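You operate a simulated robot arm through the tools that you are given. There is no shell and no other tool. Be economical: measure what you need, move in short steps, check, and stop when the job is done.

The job below is to be done with a simulated robot arm. You get a single attempt, and the scene is never put back.

JOB
Put one of the grey tins from the top of the pack bench on top of the carton there.
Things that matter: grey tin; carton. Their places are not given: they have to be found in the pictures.

Only the result counts: the job must be done as asked and must still hold three seconds after the hand-in. Knocking over, shifting, dropping, spilling or breaking anything else fails it.

ROBOT AND FRAMES
A 7-joint arm with a two-finger parallel gripper, fixed in place. Base frame: the origin is at the foot of the arm, x ahead of it, y to its left, z up; the work surface is at about z = 0. Readings come in m, rad, newtons and seconds.
With the tool pointing down near the work surface it reaches from about 0.24 to 0.62 m from the base axis. Its first joint turns from -1.152 to 1.152 rad. Payload 2.6 kg.
The TCP is the grasp point between the finger pads, 0.03 m short of the fingertips. In the tool frame z runs along the fingers and y along their closing line. The gripper opens to 0.094 m. The fingers are 0.028 m wide and 0.01 m thick; the gripper's body (0.05 by 0.096 m) begins 0.055 m behind the TCP.
Orientation is that of the tool frame in the base frame, as [roll, pitch, yaw] about the fixed x, y, z axes, in that order (R = Rz(yaw) Ry(pitch) Rx(roll)). With the fingers straight down and closing along the base's y, the tool's x points along the base's -x, its y along +y and its z along -z.

CONTROLS
- The arm moves only by the tool drive_tool. Its argument "steps" is a list of rows, each a list of 2 entries, a list of its own where there are three numbers: the shift along the tool's x, y, z in m, then the turn, a rotation vector about the tool's x, y, z in rad. In form: [[[x, y, z], [ax, ay, az]], ...]. A call has 1 to 8 rows; each row is the pose to reach, as a shift and turn from the pose commanded when the call began, along the tool's axes at that moment. "grip" is the finger opening in m, from 0 to 0.094, set as the call begins (left out, the last holds). A row lasts 0.2 s, in which the tool goes at most 0.05 m and 0.15 rad; a call with a longer step from one row to the next is refused whole, and so is a gripper value outside its range. Where a pose cannot be reached the arm comes as near as it can. A force on the tool above 40 N (or 10 N above the force at the start of the call, whichever is more), or a blocked arm, ends the call early, and 0.2 s more pass. Each finger travels about 0.072 m/s and halts on what it meets, pressing with about 34 N; the grip force reading is that of the motor and also rises with nothing between the fingers. The clock runs only during rows and for 0.2 s after the last one: add rows that repeat a pose to give the fingers time. The reply holds the time, the measured pose of the TCP, the force on the tool along the base axes, the opening and the grip force, in the units named above and with some noise, and new pictures: "pictures" is both (left out), scene, wrist or none.
- Cameras (640 x 400 px; columns grow to the right, rows downward): "scene" is fixed at [0.0408, 0.4386, 0.5553]; the picture's right is [-0.73, -0.69, 0.00], its down [-0.44, 0.47, -0.76] and it looks along [0.53, -0.56, -0.64] (base axes); focal length 328 px, centre (320, 200). "wrist" rides on the gripper at [-0.037, 0, -0.058] in the tool frame; the picture's right is [0.00, -1.00, 0.00], its down [0.97, 0.00, -0.24] and it looks along [0.24, 0.00, 0.97] (tool axes); focal length 218 px, centre (320, 200).
- point_at(camera, pixels): there is no depth. For up to 12 entries [column, row, z] of the newest picture of that camera ("zoom" is the newest enlarged one), the place [x, y] in the base frame at which the ray of that pixel passes the height z, good to about 0.003 m. It takes no simulated time.
- enlarge(camera, box): a new picture of the part [left, top, right, bottom] of that camera's present view, enlarged. It takes no simulated time.
- finish_job(): hands the job in; it is judged then, once.

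Work in short steps. Measure before you move; look again where a grasp or a placing could have gone wrong, and mend it. You have 60 turns and 120 pictures in all, those below and enlarged ones among them. Open the gripper and draw the arm clear of the work before you hand the job in, unless the task says otherwise; then end with one line.

The tools are called by a JSON object that holds its "name" and its "arguments". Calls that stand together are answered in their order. drive_tool: Moves the arm, as the interface text tells. Its arguments: {"type":"object","properties":{"steps":{"type":"array","items":{"type":"array"}},"grip":{"type":"number"},"pictures":{"type":"string","enum":["both","scene","wrist","none"]}},"required":["steps"]} The other tools are called the same way: point_at (camera, pixels) gives the place at which the rays of pixels pass given heights; enlarge (camera, box) takes an enlarged picture of a part of a camera's view; finish_job () hands the job in.

At the start:

```text
t: 0.0
position: [0.2952, 0.2887, 0.3221]
tcp_rot: [3.14, 0.0, 3.141]
force: [0.6, -1.0, -0.1]
grip_width: 0.094
grip_force: 0.1
```

scene: 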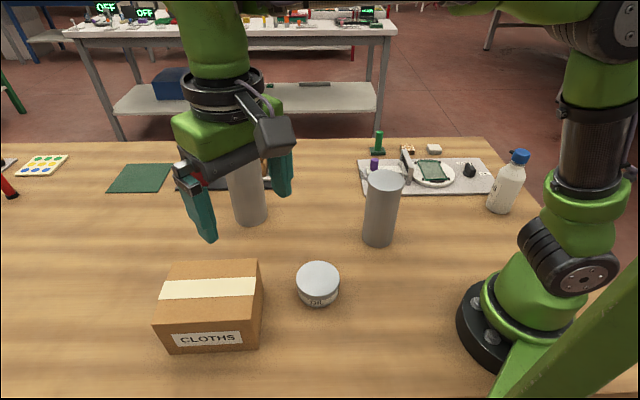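
wrist: 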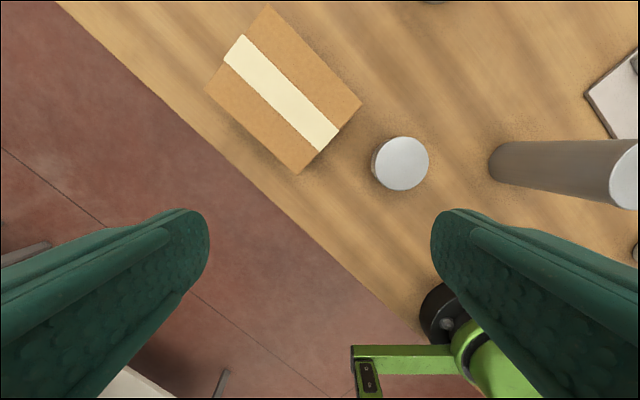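

The scene shows a carton near (210,305), a short round tin near (318,282), and tall grey cylinders near (380,208) and (248,190). I'll enlarge to tell which ones are tins.

{"name": "enlarge", "arguments": {"camera": "scene", "box": [140, 140, 420, 360]}}

{"name": "enlarge", "arguments": {"camera": "scene", "box": [280, 250, 360, 320]}}

{"name": "point_at", "arguments": {"camera": "wrist", "pixels": [[403, 163, 0.04], [268, 4, 0.09], [362, 103, 0.09], [298, 174, 0.09], [205, 88, 0.09], [624, 175, 0.14]]}}

{"name": "point_at", "arguments": {"camera": "scene", "pixels": [[319, 304, 0], [318, 275, 0.04], [170, 262, 0.09], [256, 260, 0.09], [260, 321, 0.09], [155, 325, 0.09], [172, 352, 0], [258, 348, 0], [380, 244, 0], [250, 225, 0]]}}

```text
1.82 times, centred on (280, 250) of scene
```

zoom: 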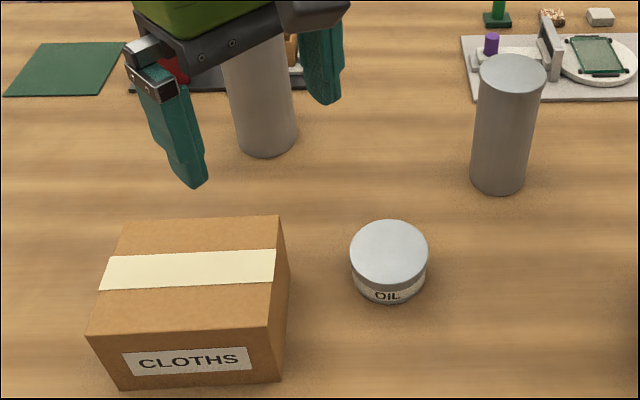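

```text
5.71 times, centred on (320, 285) of scene
```

zoom: 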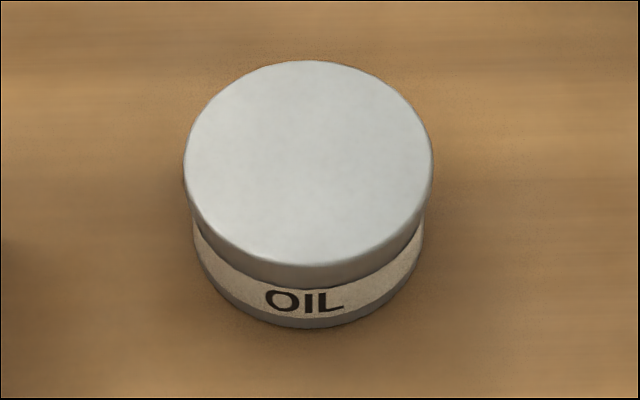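

```text
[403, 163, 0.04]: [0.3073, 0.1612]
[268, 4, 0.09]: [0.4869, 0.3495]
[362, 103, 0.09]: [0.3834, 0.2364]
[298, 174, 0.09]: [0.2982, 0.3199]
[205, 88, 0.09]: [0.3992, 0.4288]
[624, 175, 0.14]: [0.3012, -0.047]
```

```text
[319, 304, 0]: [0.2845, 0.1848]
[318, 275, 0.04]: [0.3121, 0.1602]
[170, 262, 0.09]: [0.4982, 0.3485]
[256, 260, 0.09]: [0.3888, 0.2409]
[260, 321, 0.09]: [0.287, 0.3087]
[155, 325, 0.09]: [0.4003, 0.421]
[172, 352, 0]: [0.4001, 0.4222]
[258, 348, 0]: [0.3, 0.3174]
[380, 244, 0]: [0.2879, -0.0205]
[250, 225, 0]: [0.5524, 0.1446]
```

Before choosing, I check the rest of the bench for other grey tins: tray area at right, dark item behind the gripper, left side.

{"name": "enlarge", "arguments": {"camera": "scene", "box": [340, 120, 540, 250]}}

{"name": "enlarge", "arguments": {"camera": "scene", "box": [0, 130, 300, 240]}}

{"name": "drive_tool", "arguments": {"steps": [[[-0.04, -0.02, -0.02], [0, 0, 0]], [[-0.08, -0.04, -0.04], [0, 0, 0]], [[-0.1, -0.08, -0.06], [0, 0, 0]], [[-0.1, -0.12, -0.08], [0, 0, 0]], [[-0.1, -0.16, -0.1], [0, 0, 0]], [[-0.1, -0.2, -0.1], [0, 0, 0]]]}}

```text
3.08 times, centred on (440, 185) of scene
```

zoom: 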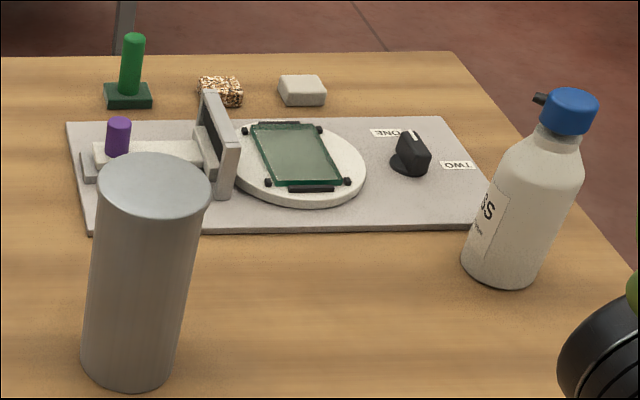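

```text
2.13 times, centred on (150, 185) of scene
```

zoom: 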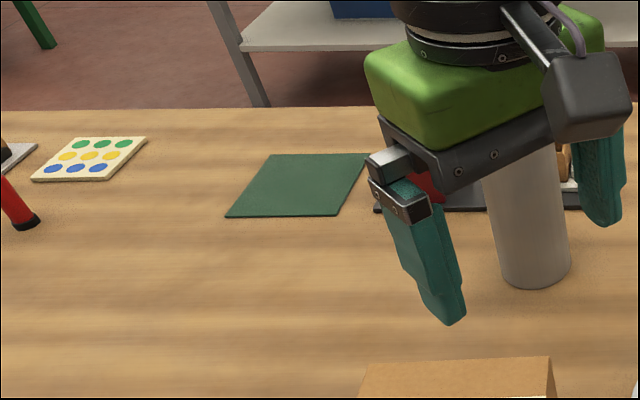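

```text
t: 1.4
position: [0.3956, 0.0885, 0.4236]
tcp_rot: [3.139, 0.0, -3.139]
force: [-0.4, 0.6, -1.1]
grip_width: 0.0939
grip_force: 0.0
```

scene: 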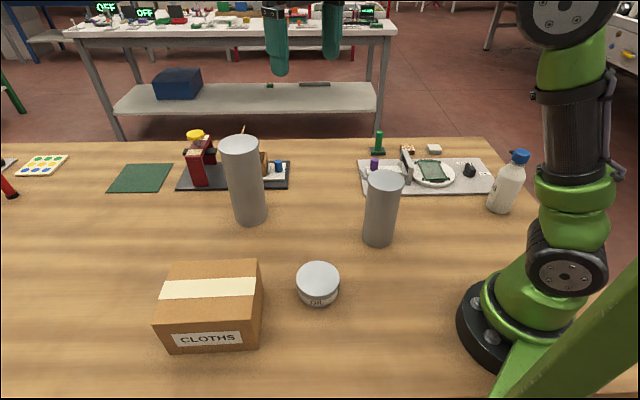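
wrist: 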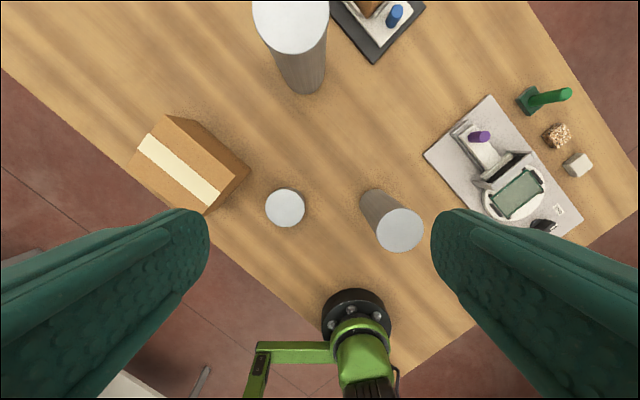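

With the arm clear, I look closer at the tall cylinders and the rear bench for anything more tin-like.

{"name": "enlarge", "arguments": {"camera": "scene", "box": [160, 120, 420, 260]}}

{"name": "enlarge", "arguments": {"camera": "scene", "box": [60, 0, 400, 130]}}

{"name": "enlarge", "arguments": {"camera": "wrist", "box": [120, 0, 600, 300]}}

```text
2.46 times, centred on (290, 190) of scene
```

zoom: 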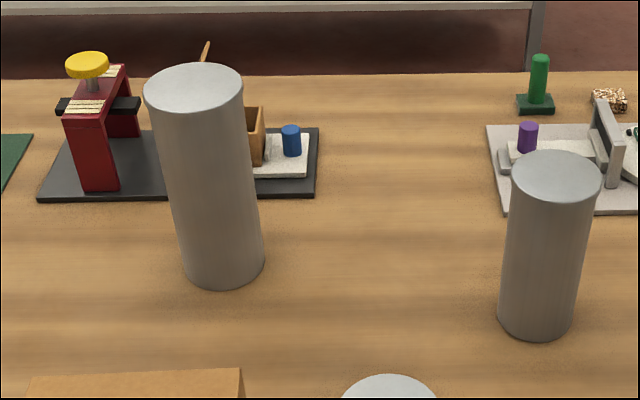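

```text
1.88 times, centred on (230, 65) of scene
```

zoom: 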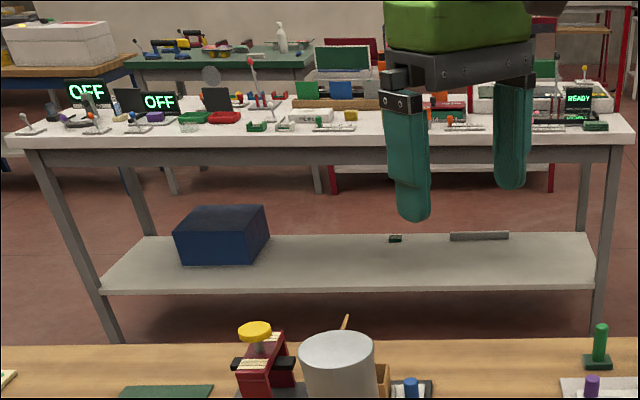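

```text
1.33 times, centred on (360, 150) of wrist
```

zoom: 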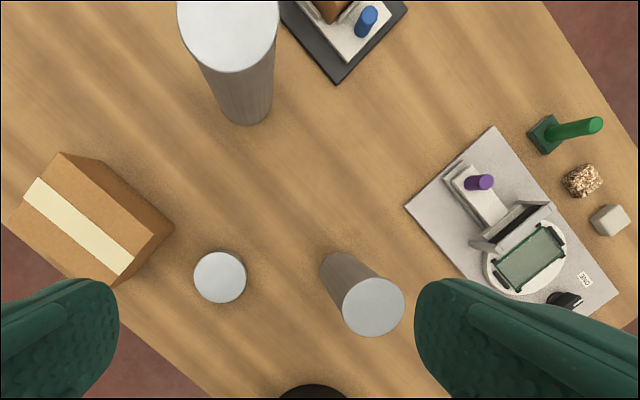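

The OIL tin is the only actual tin (the tall cylinders are plain posts of different heights). I triangulate its lid height and size, and the carton's top.

{"name": "point_at", "arguments": {"camera": "wrist", "pixels": [[285, 207, 0.03], [285, 207, 0.05], [265, 207, 0.04], [305, 207, 0.04], [165, 115, 0.08], [165, 115, 0.11], [250, 170, 0.0], [205, 213, 0.08], [205, 213, 0.11], [130, 165, 0.09]]}}

{"name": "point_at", "arguments": {"camera": "scene", "pixels": [[318, 277, 0.03], [318, 277, 0.05], [296, 279, 0.04], [340, 279, 0.04], [170, 262, 0.08], [170, 262, 0.11], [260, 321, 0.08], [260, 321, 0.11], [256, 260, 0.09], [155, 325, 0.09]]}}

{"name": "enlarge", "arguments": {"camera": "scene", "box": [140, 240, 360, 370]}}

```text
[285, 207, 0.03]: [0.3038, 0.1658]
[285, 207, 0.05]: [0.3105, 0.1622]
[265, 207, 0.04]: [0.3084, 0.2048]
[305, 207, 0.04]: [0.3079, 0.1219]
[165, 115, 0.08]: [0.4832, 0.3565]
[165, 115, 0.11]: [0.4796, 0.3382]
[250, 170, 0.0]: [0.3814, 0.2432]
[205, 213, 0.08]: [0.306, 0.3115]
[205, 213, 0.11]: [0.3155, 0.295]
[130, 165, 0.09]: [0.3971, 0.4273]
```

```text
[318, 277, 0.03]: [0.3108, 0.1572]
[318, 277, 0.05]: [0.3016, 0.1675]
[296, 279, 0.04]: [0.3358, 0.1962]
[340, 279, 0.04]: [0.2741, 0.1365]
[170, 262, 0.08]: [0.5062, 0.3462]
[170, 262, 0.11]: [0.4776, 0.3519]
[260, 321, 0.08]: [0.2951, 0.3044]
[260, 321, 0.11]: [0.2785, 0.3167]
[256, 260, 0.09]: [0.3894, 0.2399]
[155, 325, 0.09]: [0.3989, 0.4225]
```

```text
2.91 times, centred on (250, 305) of scene
```

zoom: 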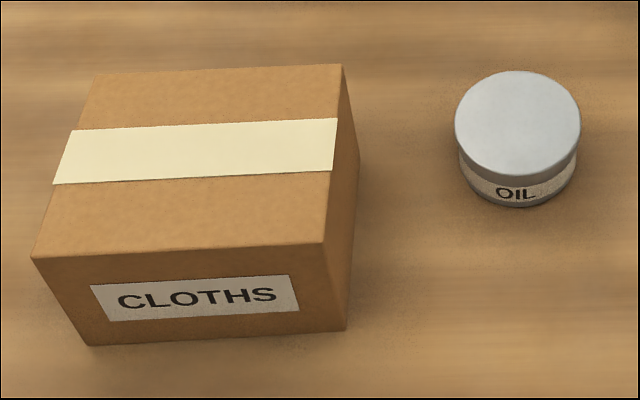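

Tin: centre about (0.307, 0.164), lid at z≈0.04, diameter ≈0.083. Carton top centre about (0.393, 0.333) at z≈0.09. I move above the tin at about z=0.12.

{"name": "drive_tool", "arguments": {"steps": [[[0.03, 0.03, 0.02], [0, 0, 0]], [[0.055, 0.05, 0.05], [0, 0, 0]], [[0.075, 0.07, 0.085], [0, 0, 0]], [[0.0886, 0.0755, 0.13], [0, 0, 0]], [[0.0886, 0.0755, 0.175], [0, 0, 0]], [[0.0886, 0.0755, 0.22], [0, 0, 0]], [[0.0886, 0.0755, 0.265], [0, 0, 0]], [[0.0886, 0.0755, 0.3036], [0, 0, 0]]], "grip": 0.094}}

```text
t: 3.2
position: [0.3055, 0.1634, 0.117]
tcp_rot: [3.14, 0.0, 3.14]
force: [-0.2, 0.1, 0.4]
grip_width: 0.0941
grip_force: 0.0
```

scene: 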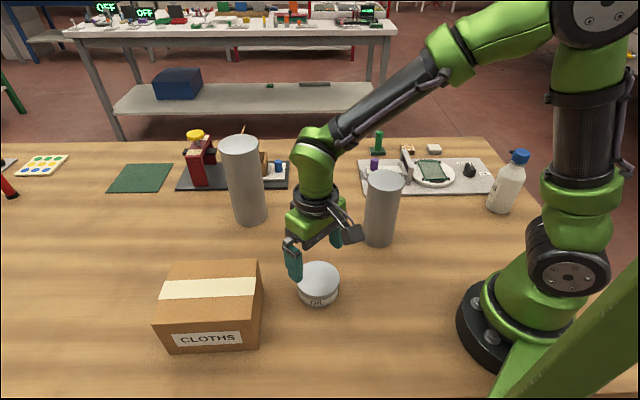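
wrist: 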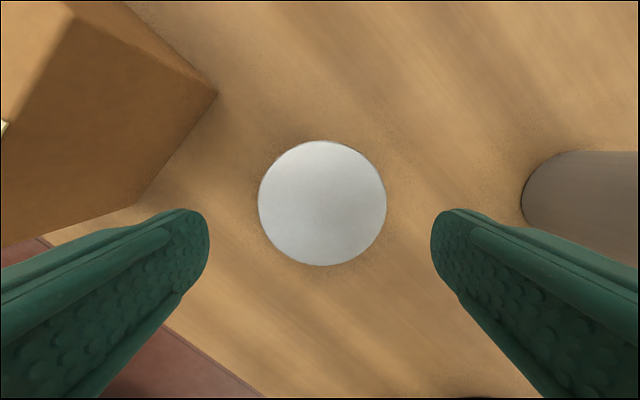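

The tin sits between the fingers at columns 258–387 (centre 322). I measure its fine offset.

{"name": "point_at", "arguments": {"camera": "wrist", "pixels": [[322.5, 203, 0.04], [258, 203, 0.04], [387, 203, 0.04], [322, 140, 0.04], [322, 266, 0.04], [322.5, 203, 0.045]]}}

{"name": "enlarge", "arguments": {"camera": "scene", "box": [260, 220, 380, 320]}}

```text
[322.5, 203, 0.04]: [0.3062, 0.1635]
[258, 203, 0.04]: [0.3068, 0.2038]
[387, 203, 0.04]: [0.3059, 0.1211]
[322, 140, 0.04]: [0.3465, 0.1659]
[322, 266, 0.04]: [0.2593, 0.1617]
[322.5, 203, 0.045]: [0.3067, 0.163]
```

```text
4.00 times, centred on (320, 270) of scene
```

zoom: 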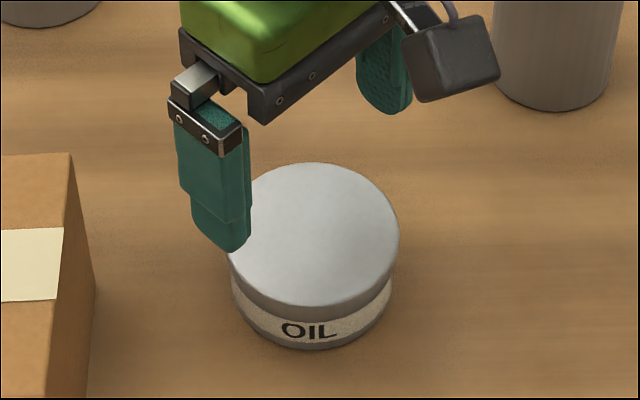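

The tool is centred on the tin within about 1 mm. I descend to TCP z≈0.039.

{"name": "drive_tool", "arguments": {"steps": [[[0, -0.0005, 0.025], [0, 0, 0]], [[0, -0.0005, 0.045], [0, 0, 0]], [[0, -0.0005, 0.06], [0, 0, 0]], [[0, -0.0005, 0.07], [0, 0, 0]], [[0, -0.0005, 0.078], [0, 0, 0]]]}}

```text
t: 4.4
position: [0.3052, 0.1639, 0.0405]
tcp_rot: [-3.141, 0.002, -3.141]
force: [0.5, -0.4, 0.0]
grip_width: 0.094
grip_force: 0.1
```

scene: 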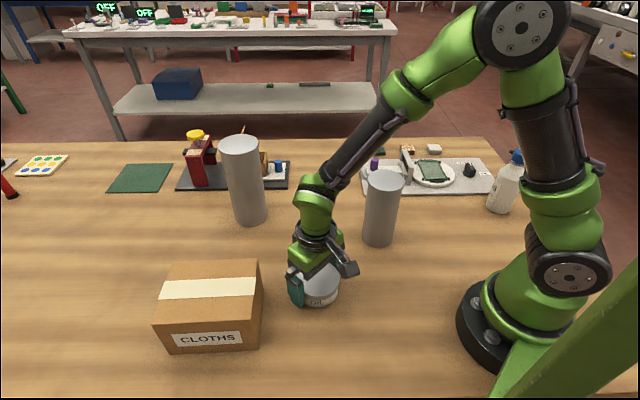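
wrist: 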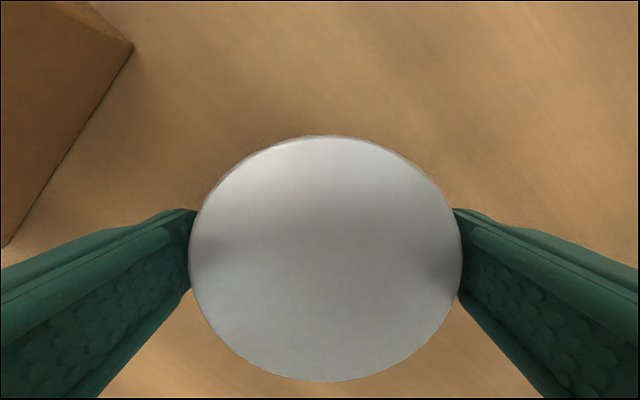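

The tin is straddled cleanly, and its centre (row ≈258 against the TCP's row ≈273) is about 4 mm ahead. I shift by that, then close.

{"name": "drive_tool", "arguments": {"steps": [[[-0.004, 0, 0.001], [0, 0, 0]]], "pictures": "none"}}

{"name": "drive_tool", "arguments": {"steps": [[[0, 0, 0], [0, 0, 0]], [[0, 0, 0], [0, 0, 0]], [[0, 0, 0], [0, 0, 0]]], "grip": 0.07, "pictures": "wrist"}}

```text
t: 4.8
position: [0.3099, 0.1634, 0.0402]
tcp_rot: [3.141, 0.0, 3.14]
force: [-0.7, -0.2, -0.8]
grip_width: 0.0939
grip_force: 0.0
```

```text
t: 5.6
position: [0.3115, 0.164, 0.0407]
tcp_rot: [3.141, -0.002, 3.141]
force: [0.3, -0.7, 0.3]
grip_width: 0.0852
grip_force: 33.9
```

wrist: 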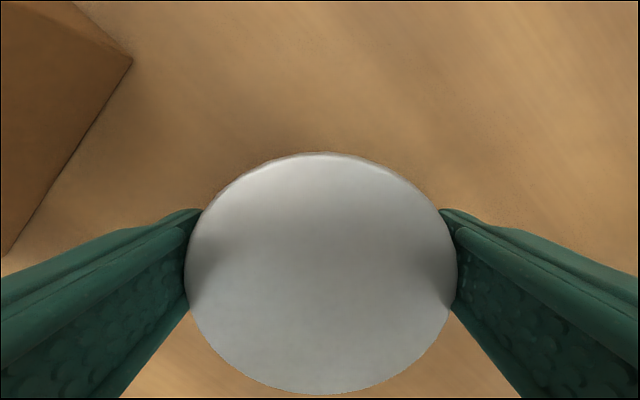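

The grip holds at 0.085 m opening and 34 N. I lift slightly to test it.

{"name": "drive_tool", "arguments": {"steps": [[[0, 0, -0.01], [0, 0, 0]], [[0, 0, -0.03], [0, 0, 0]], [[0, 0, -0.06], [0, 0, 0]], [[0, 0, -0.1], [0, 0, 0]], [[0, 0, -0.13], [0, 0, 0]], [[0, 0, -0.15], [0, 0, 0]]]}}

```text
t: 7.0
position: [0.3107, 0.1632, 0.1891]
tcp_rot: [3.14, 0.0, 3.139]
force: [-0.2, -0.1, -2.4]
grip_width: 0.0851
grip_force: 33.8
```

scene: 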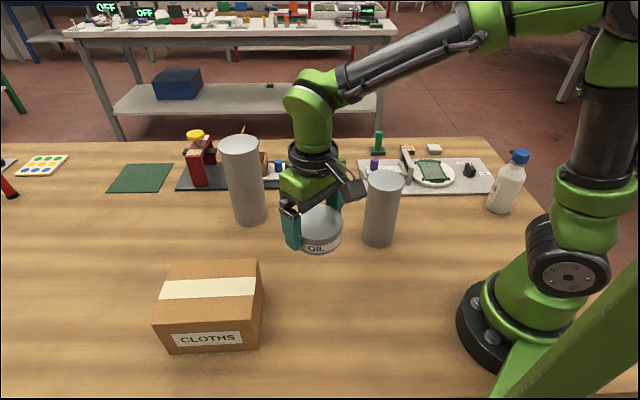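
wrist: 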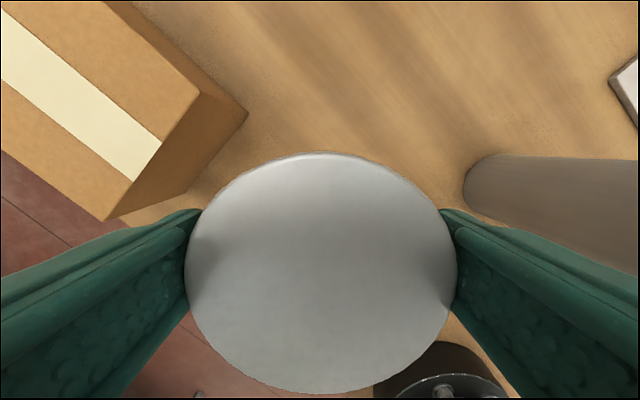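

The tin is held and lifted (bottom near z≈0.149). I carry it over the carton's centre.

{"name": "drive_tool", "arguments": {"steps": [[[-0.015, 0.025, -0.005], [0, 0, 0]], [[-0.03, 0.06, -0.005], [0, 0, 0]], [[-0.05, 0.1, -0.005], [0, 0, 0]], [[-0.067, 0.135, -0.005], [0, 0, 0]], [[-0.078, 0.16, -0.005], [0, 0, 0]], [[-0.082, 0.17, -0.005], [0, 0, 0]], [[-0.082, 0.17, -0.005], [0, 0, 0]]]}}

```text
t: 8.6
position: [0.3933, 0.3342, 0.1941]
tcp_rot: [3.14, -0.001, 3.138]
force: [-0.3, -1.2, -2.6]
grip_width: 0.085
grip_force: 33.9
```

scene: 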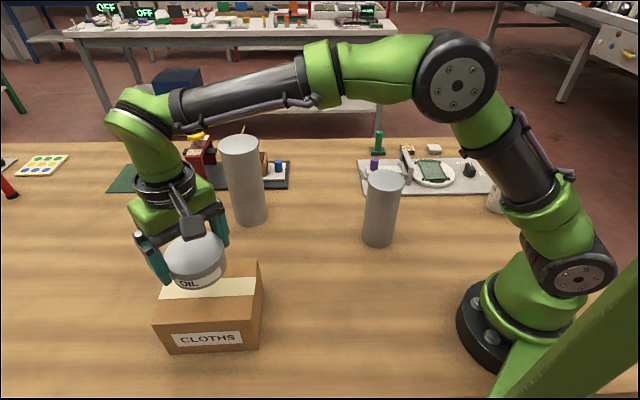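
wrist: 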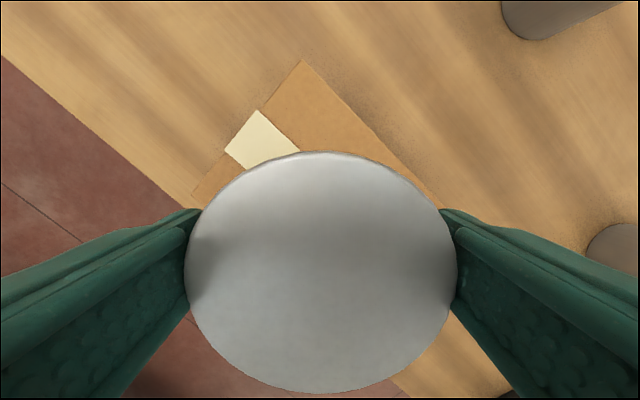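

The tin is centred over the carton. I lower it to TCP z≈0.145, then check the gap.

{"name": "drive_tool", "arguments": {"steps": [[[0, 0, 0.02], [0, 0, 0]], [[0, 0, 0.035], [0, 0, 0]], [[0, 0, 0.045], [0, 0, 0]], [[0, 0, 0.049], [0, 0, 0]]], "pictures": "none"}}

{"name": "enlarge", "arguments": {"camera": "scene", "box": [120, 220, 290, 360]}}

```text
t: 9.6
position: [0.3923, 0.3352, 0.1446]
tcp_rot: [-3.141, 0.0, -3.14]
force: [-1.0, 0.2, -3.3]
grip_width: 0.0849
grip_force: 33.6
```

```text
2.86 times, centred on (205, 290) of scene
```

zoom: 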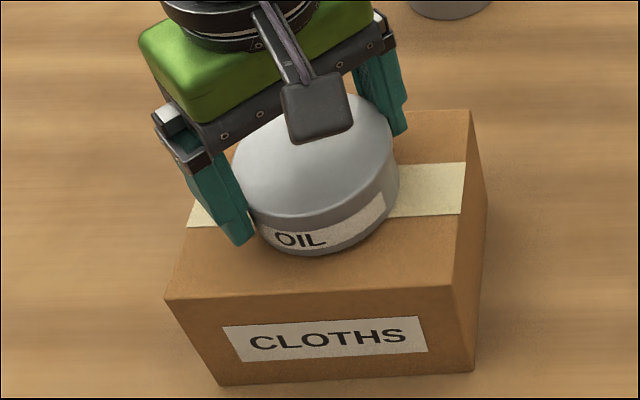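

Still free (force about −3 N, only the tin's weight). I creep down in 2 mm rows.

{"name": "drive_tool", "arguments": {"steps": [[[0, 0, 0.002], [0, 0, 0]], [[0, 0, 0.004], [0, 0, 0]], [[0, 0, 0.006], [0, 0, 0]]], "pictures": "none"}}

```text
t: 10.4
position: [0.3942, 0.3342, 0.1404]
tcp_rot: [3.139, 0.001, 3.14]
force: [-3.5, -4.1, 10.6]
grip_width: 0.0848
grip_force: 33.9
```

The force has risen to +10.6 N in z, so the tin is touching the carton. I back off 1 mm and look.

{"name": "drive_tool", "arguments": {"steps": [[[0, 0, -0.0012], [0, 0, 0]], [[0, 0, -0.0012], [0, 0, 0]]], "pictures": "none"}}

{"name": "enlarge", "arguments": {"camera": "scene", "box": [120, 220, 290, 360]}}

```text
t: 11.0
position: [0.3932, 0.3332, 0.1413]
tcp_rot: [3.141, 0.0, -3.141]
force: [1.1, 1.3, 0.1]
grip_width: 0.0846
grip_force: 34.1
```

```text
2.86 times, centred on (205, 290) of scene
```

zoom: 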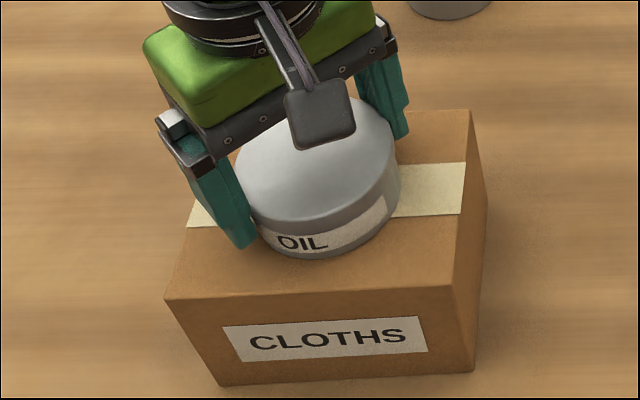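

The force is about 0, so the carton carries the weight and hasn't moved. I open the fingers.

{"name": "drive_tool", "arguments": {"steps": [[[0, 0, 0], [0, 0, 0]], [[0, 0, 0], [0, 0, 0]], [[0, 0, 0], [0, 0, 0]]], "grip": 0.094}}

```text
t: 11.8
position: [0.393, 0.334, 0.1409]
tcp_rot: [-3.142, 0.0, 3.14]
force: [0.1, 1.3, 0.3]
grip_width: 0.094
grip_force: 0.1
```

scene: 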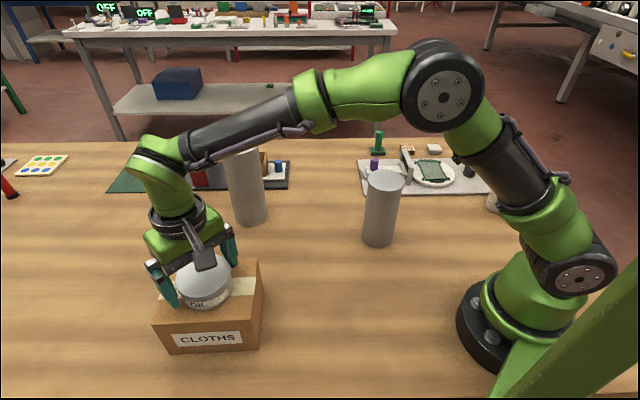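
wrist: 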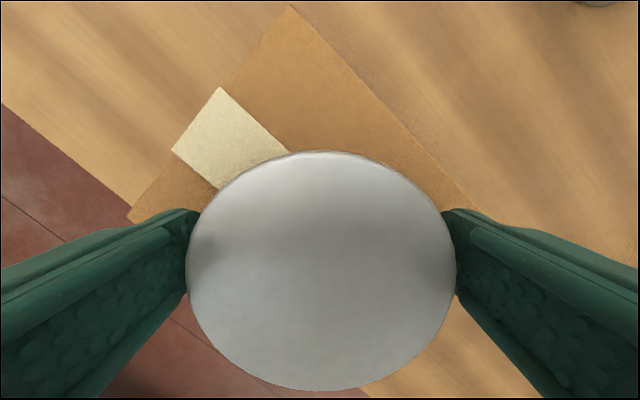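

The fingers are open and the tin stays still. I retreat straight up.

{"name": "drive_tool", "arguments": {"steps": [[[0, 0, -0.01], [0, 0, 0]], [[0, 0, -0.03], [0, 0, 0]], [[0, 0, -0.06], [0, 0, 0]], [[0, 0, -0.1], [0, 0, 0]], [[0, 0, -0.14], [0, 0, 0]], [[0, 0, -0.17], [0, 0, 0]], [[0, -0.02, -0.18], [0, 0, 0]]]}}

```text
t: 13.4
position: [0.3913, 0.3143, 0.3206]
tcp_rot: [3.141, -0.002, 3.139]
force: [0.3, -0.5, 0.6]
grip_width: 0.0943
grip_force: 0.0
```

scene: 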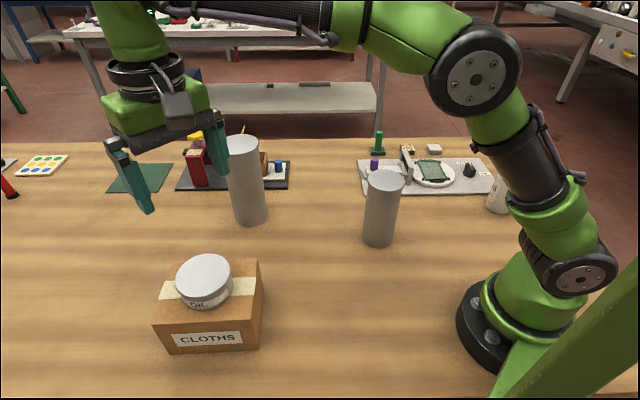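
wrist: 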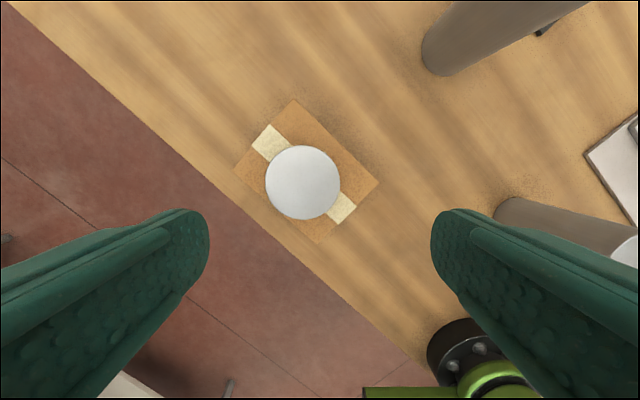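

The tin stands near the middle of the carton's top, nothing else has moved, and the arm is clear. I hand in.

{"name": "finish_job", "arguments": {}}

```text
The job is handed in.
```

I put the grey tin marked OIL on top of the carton marked CLOTHS. The gripper is open, the arm is clear, and nothing else in the pictures had moved; I treated the two tall plain grey cylinders as posts, not tins.
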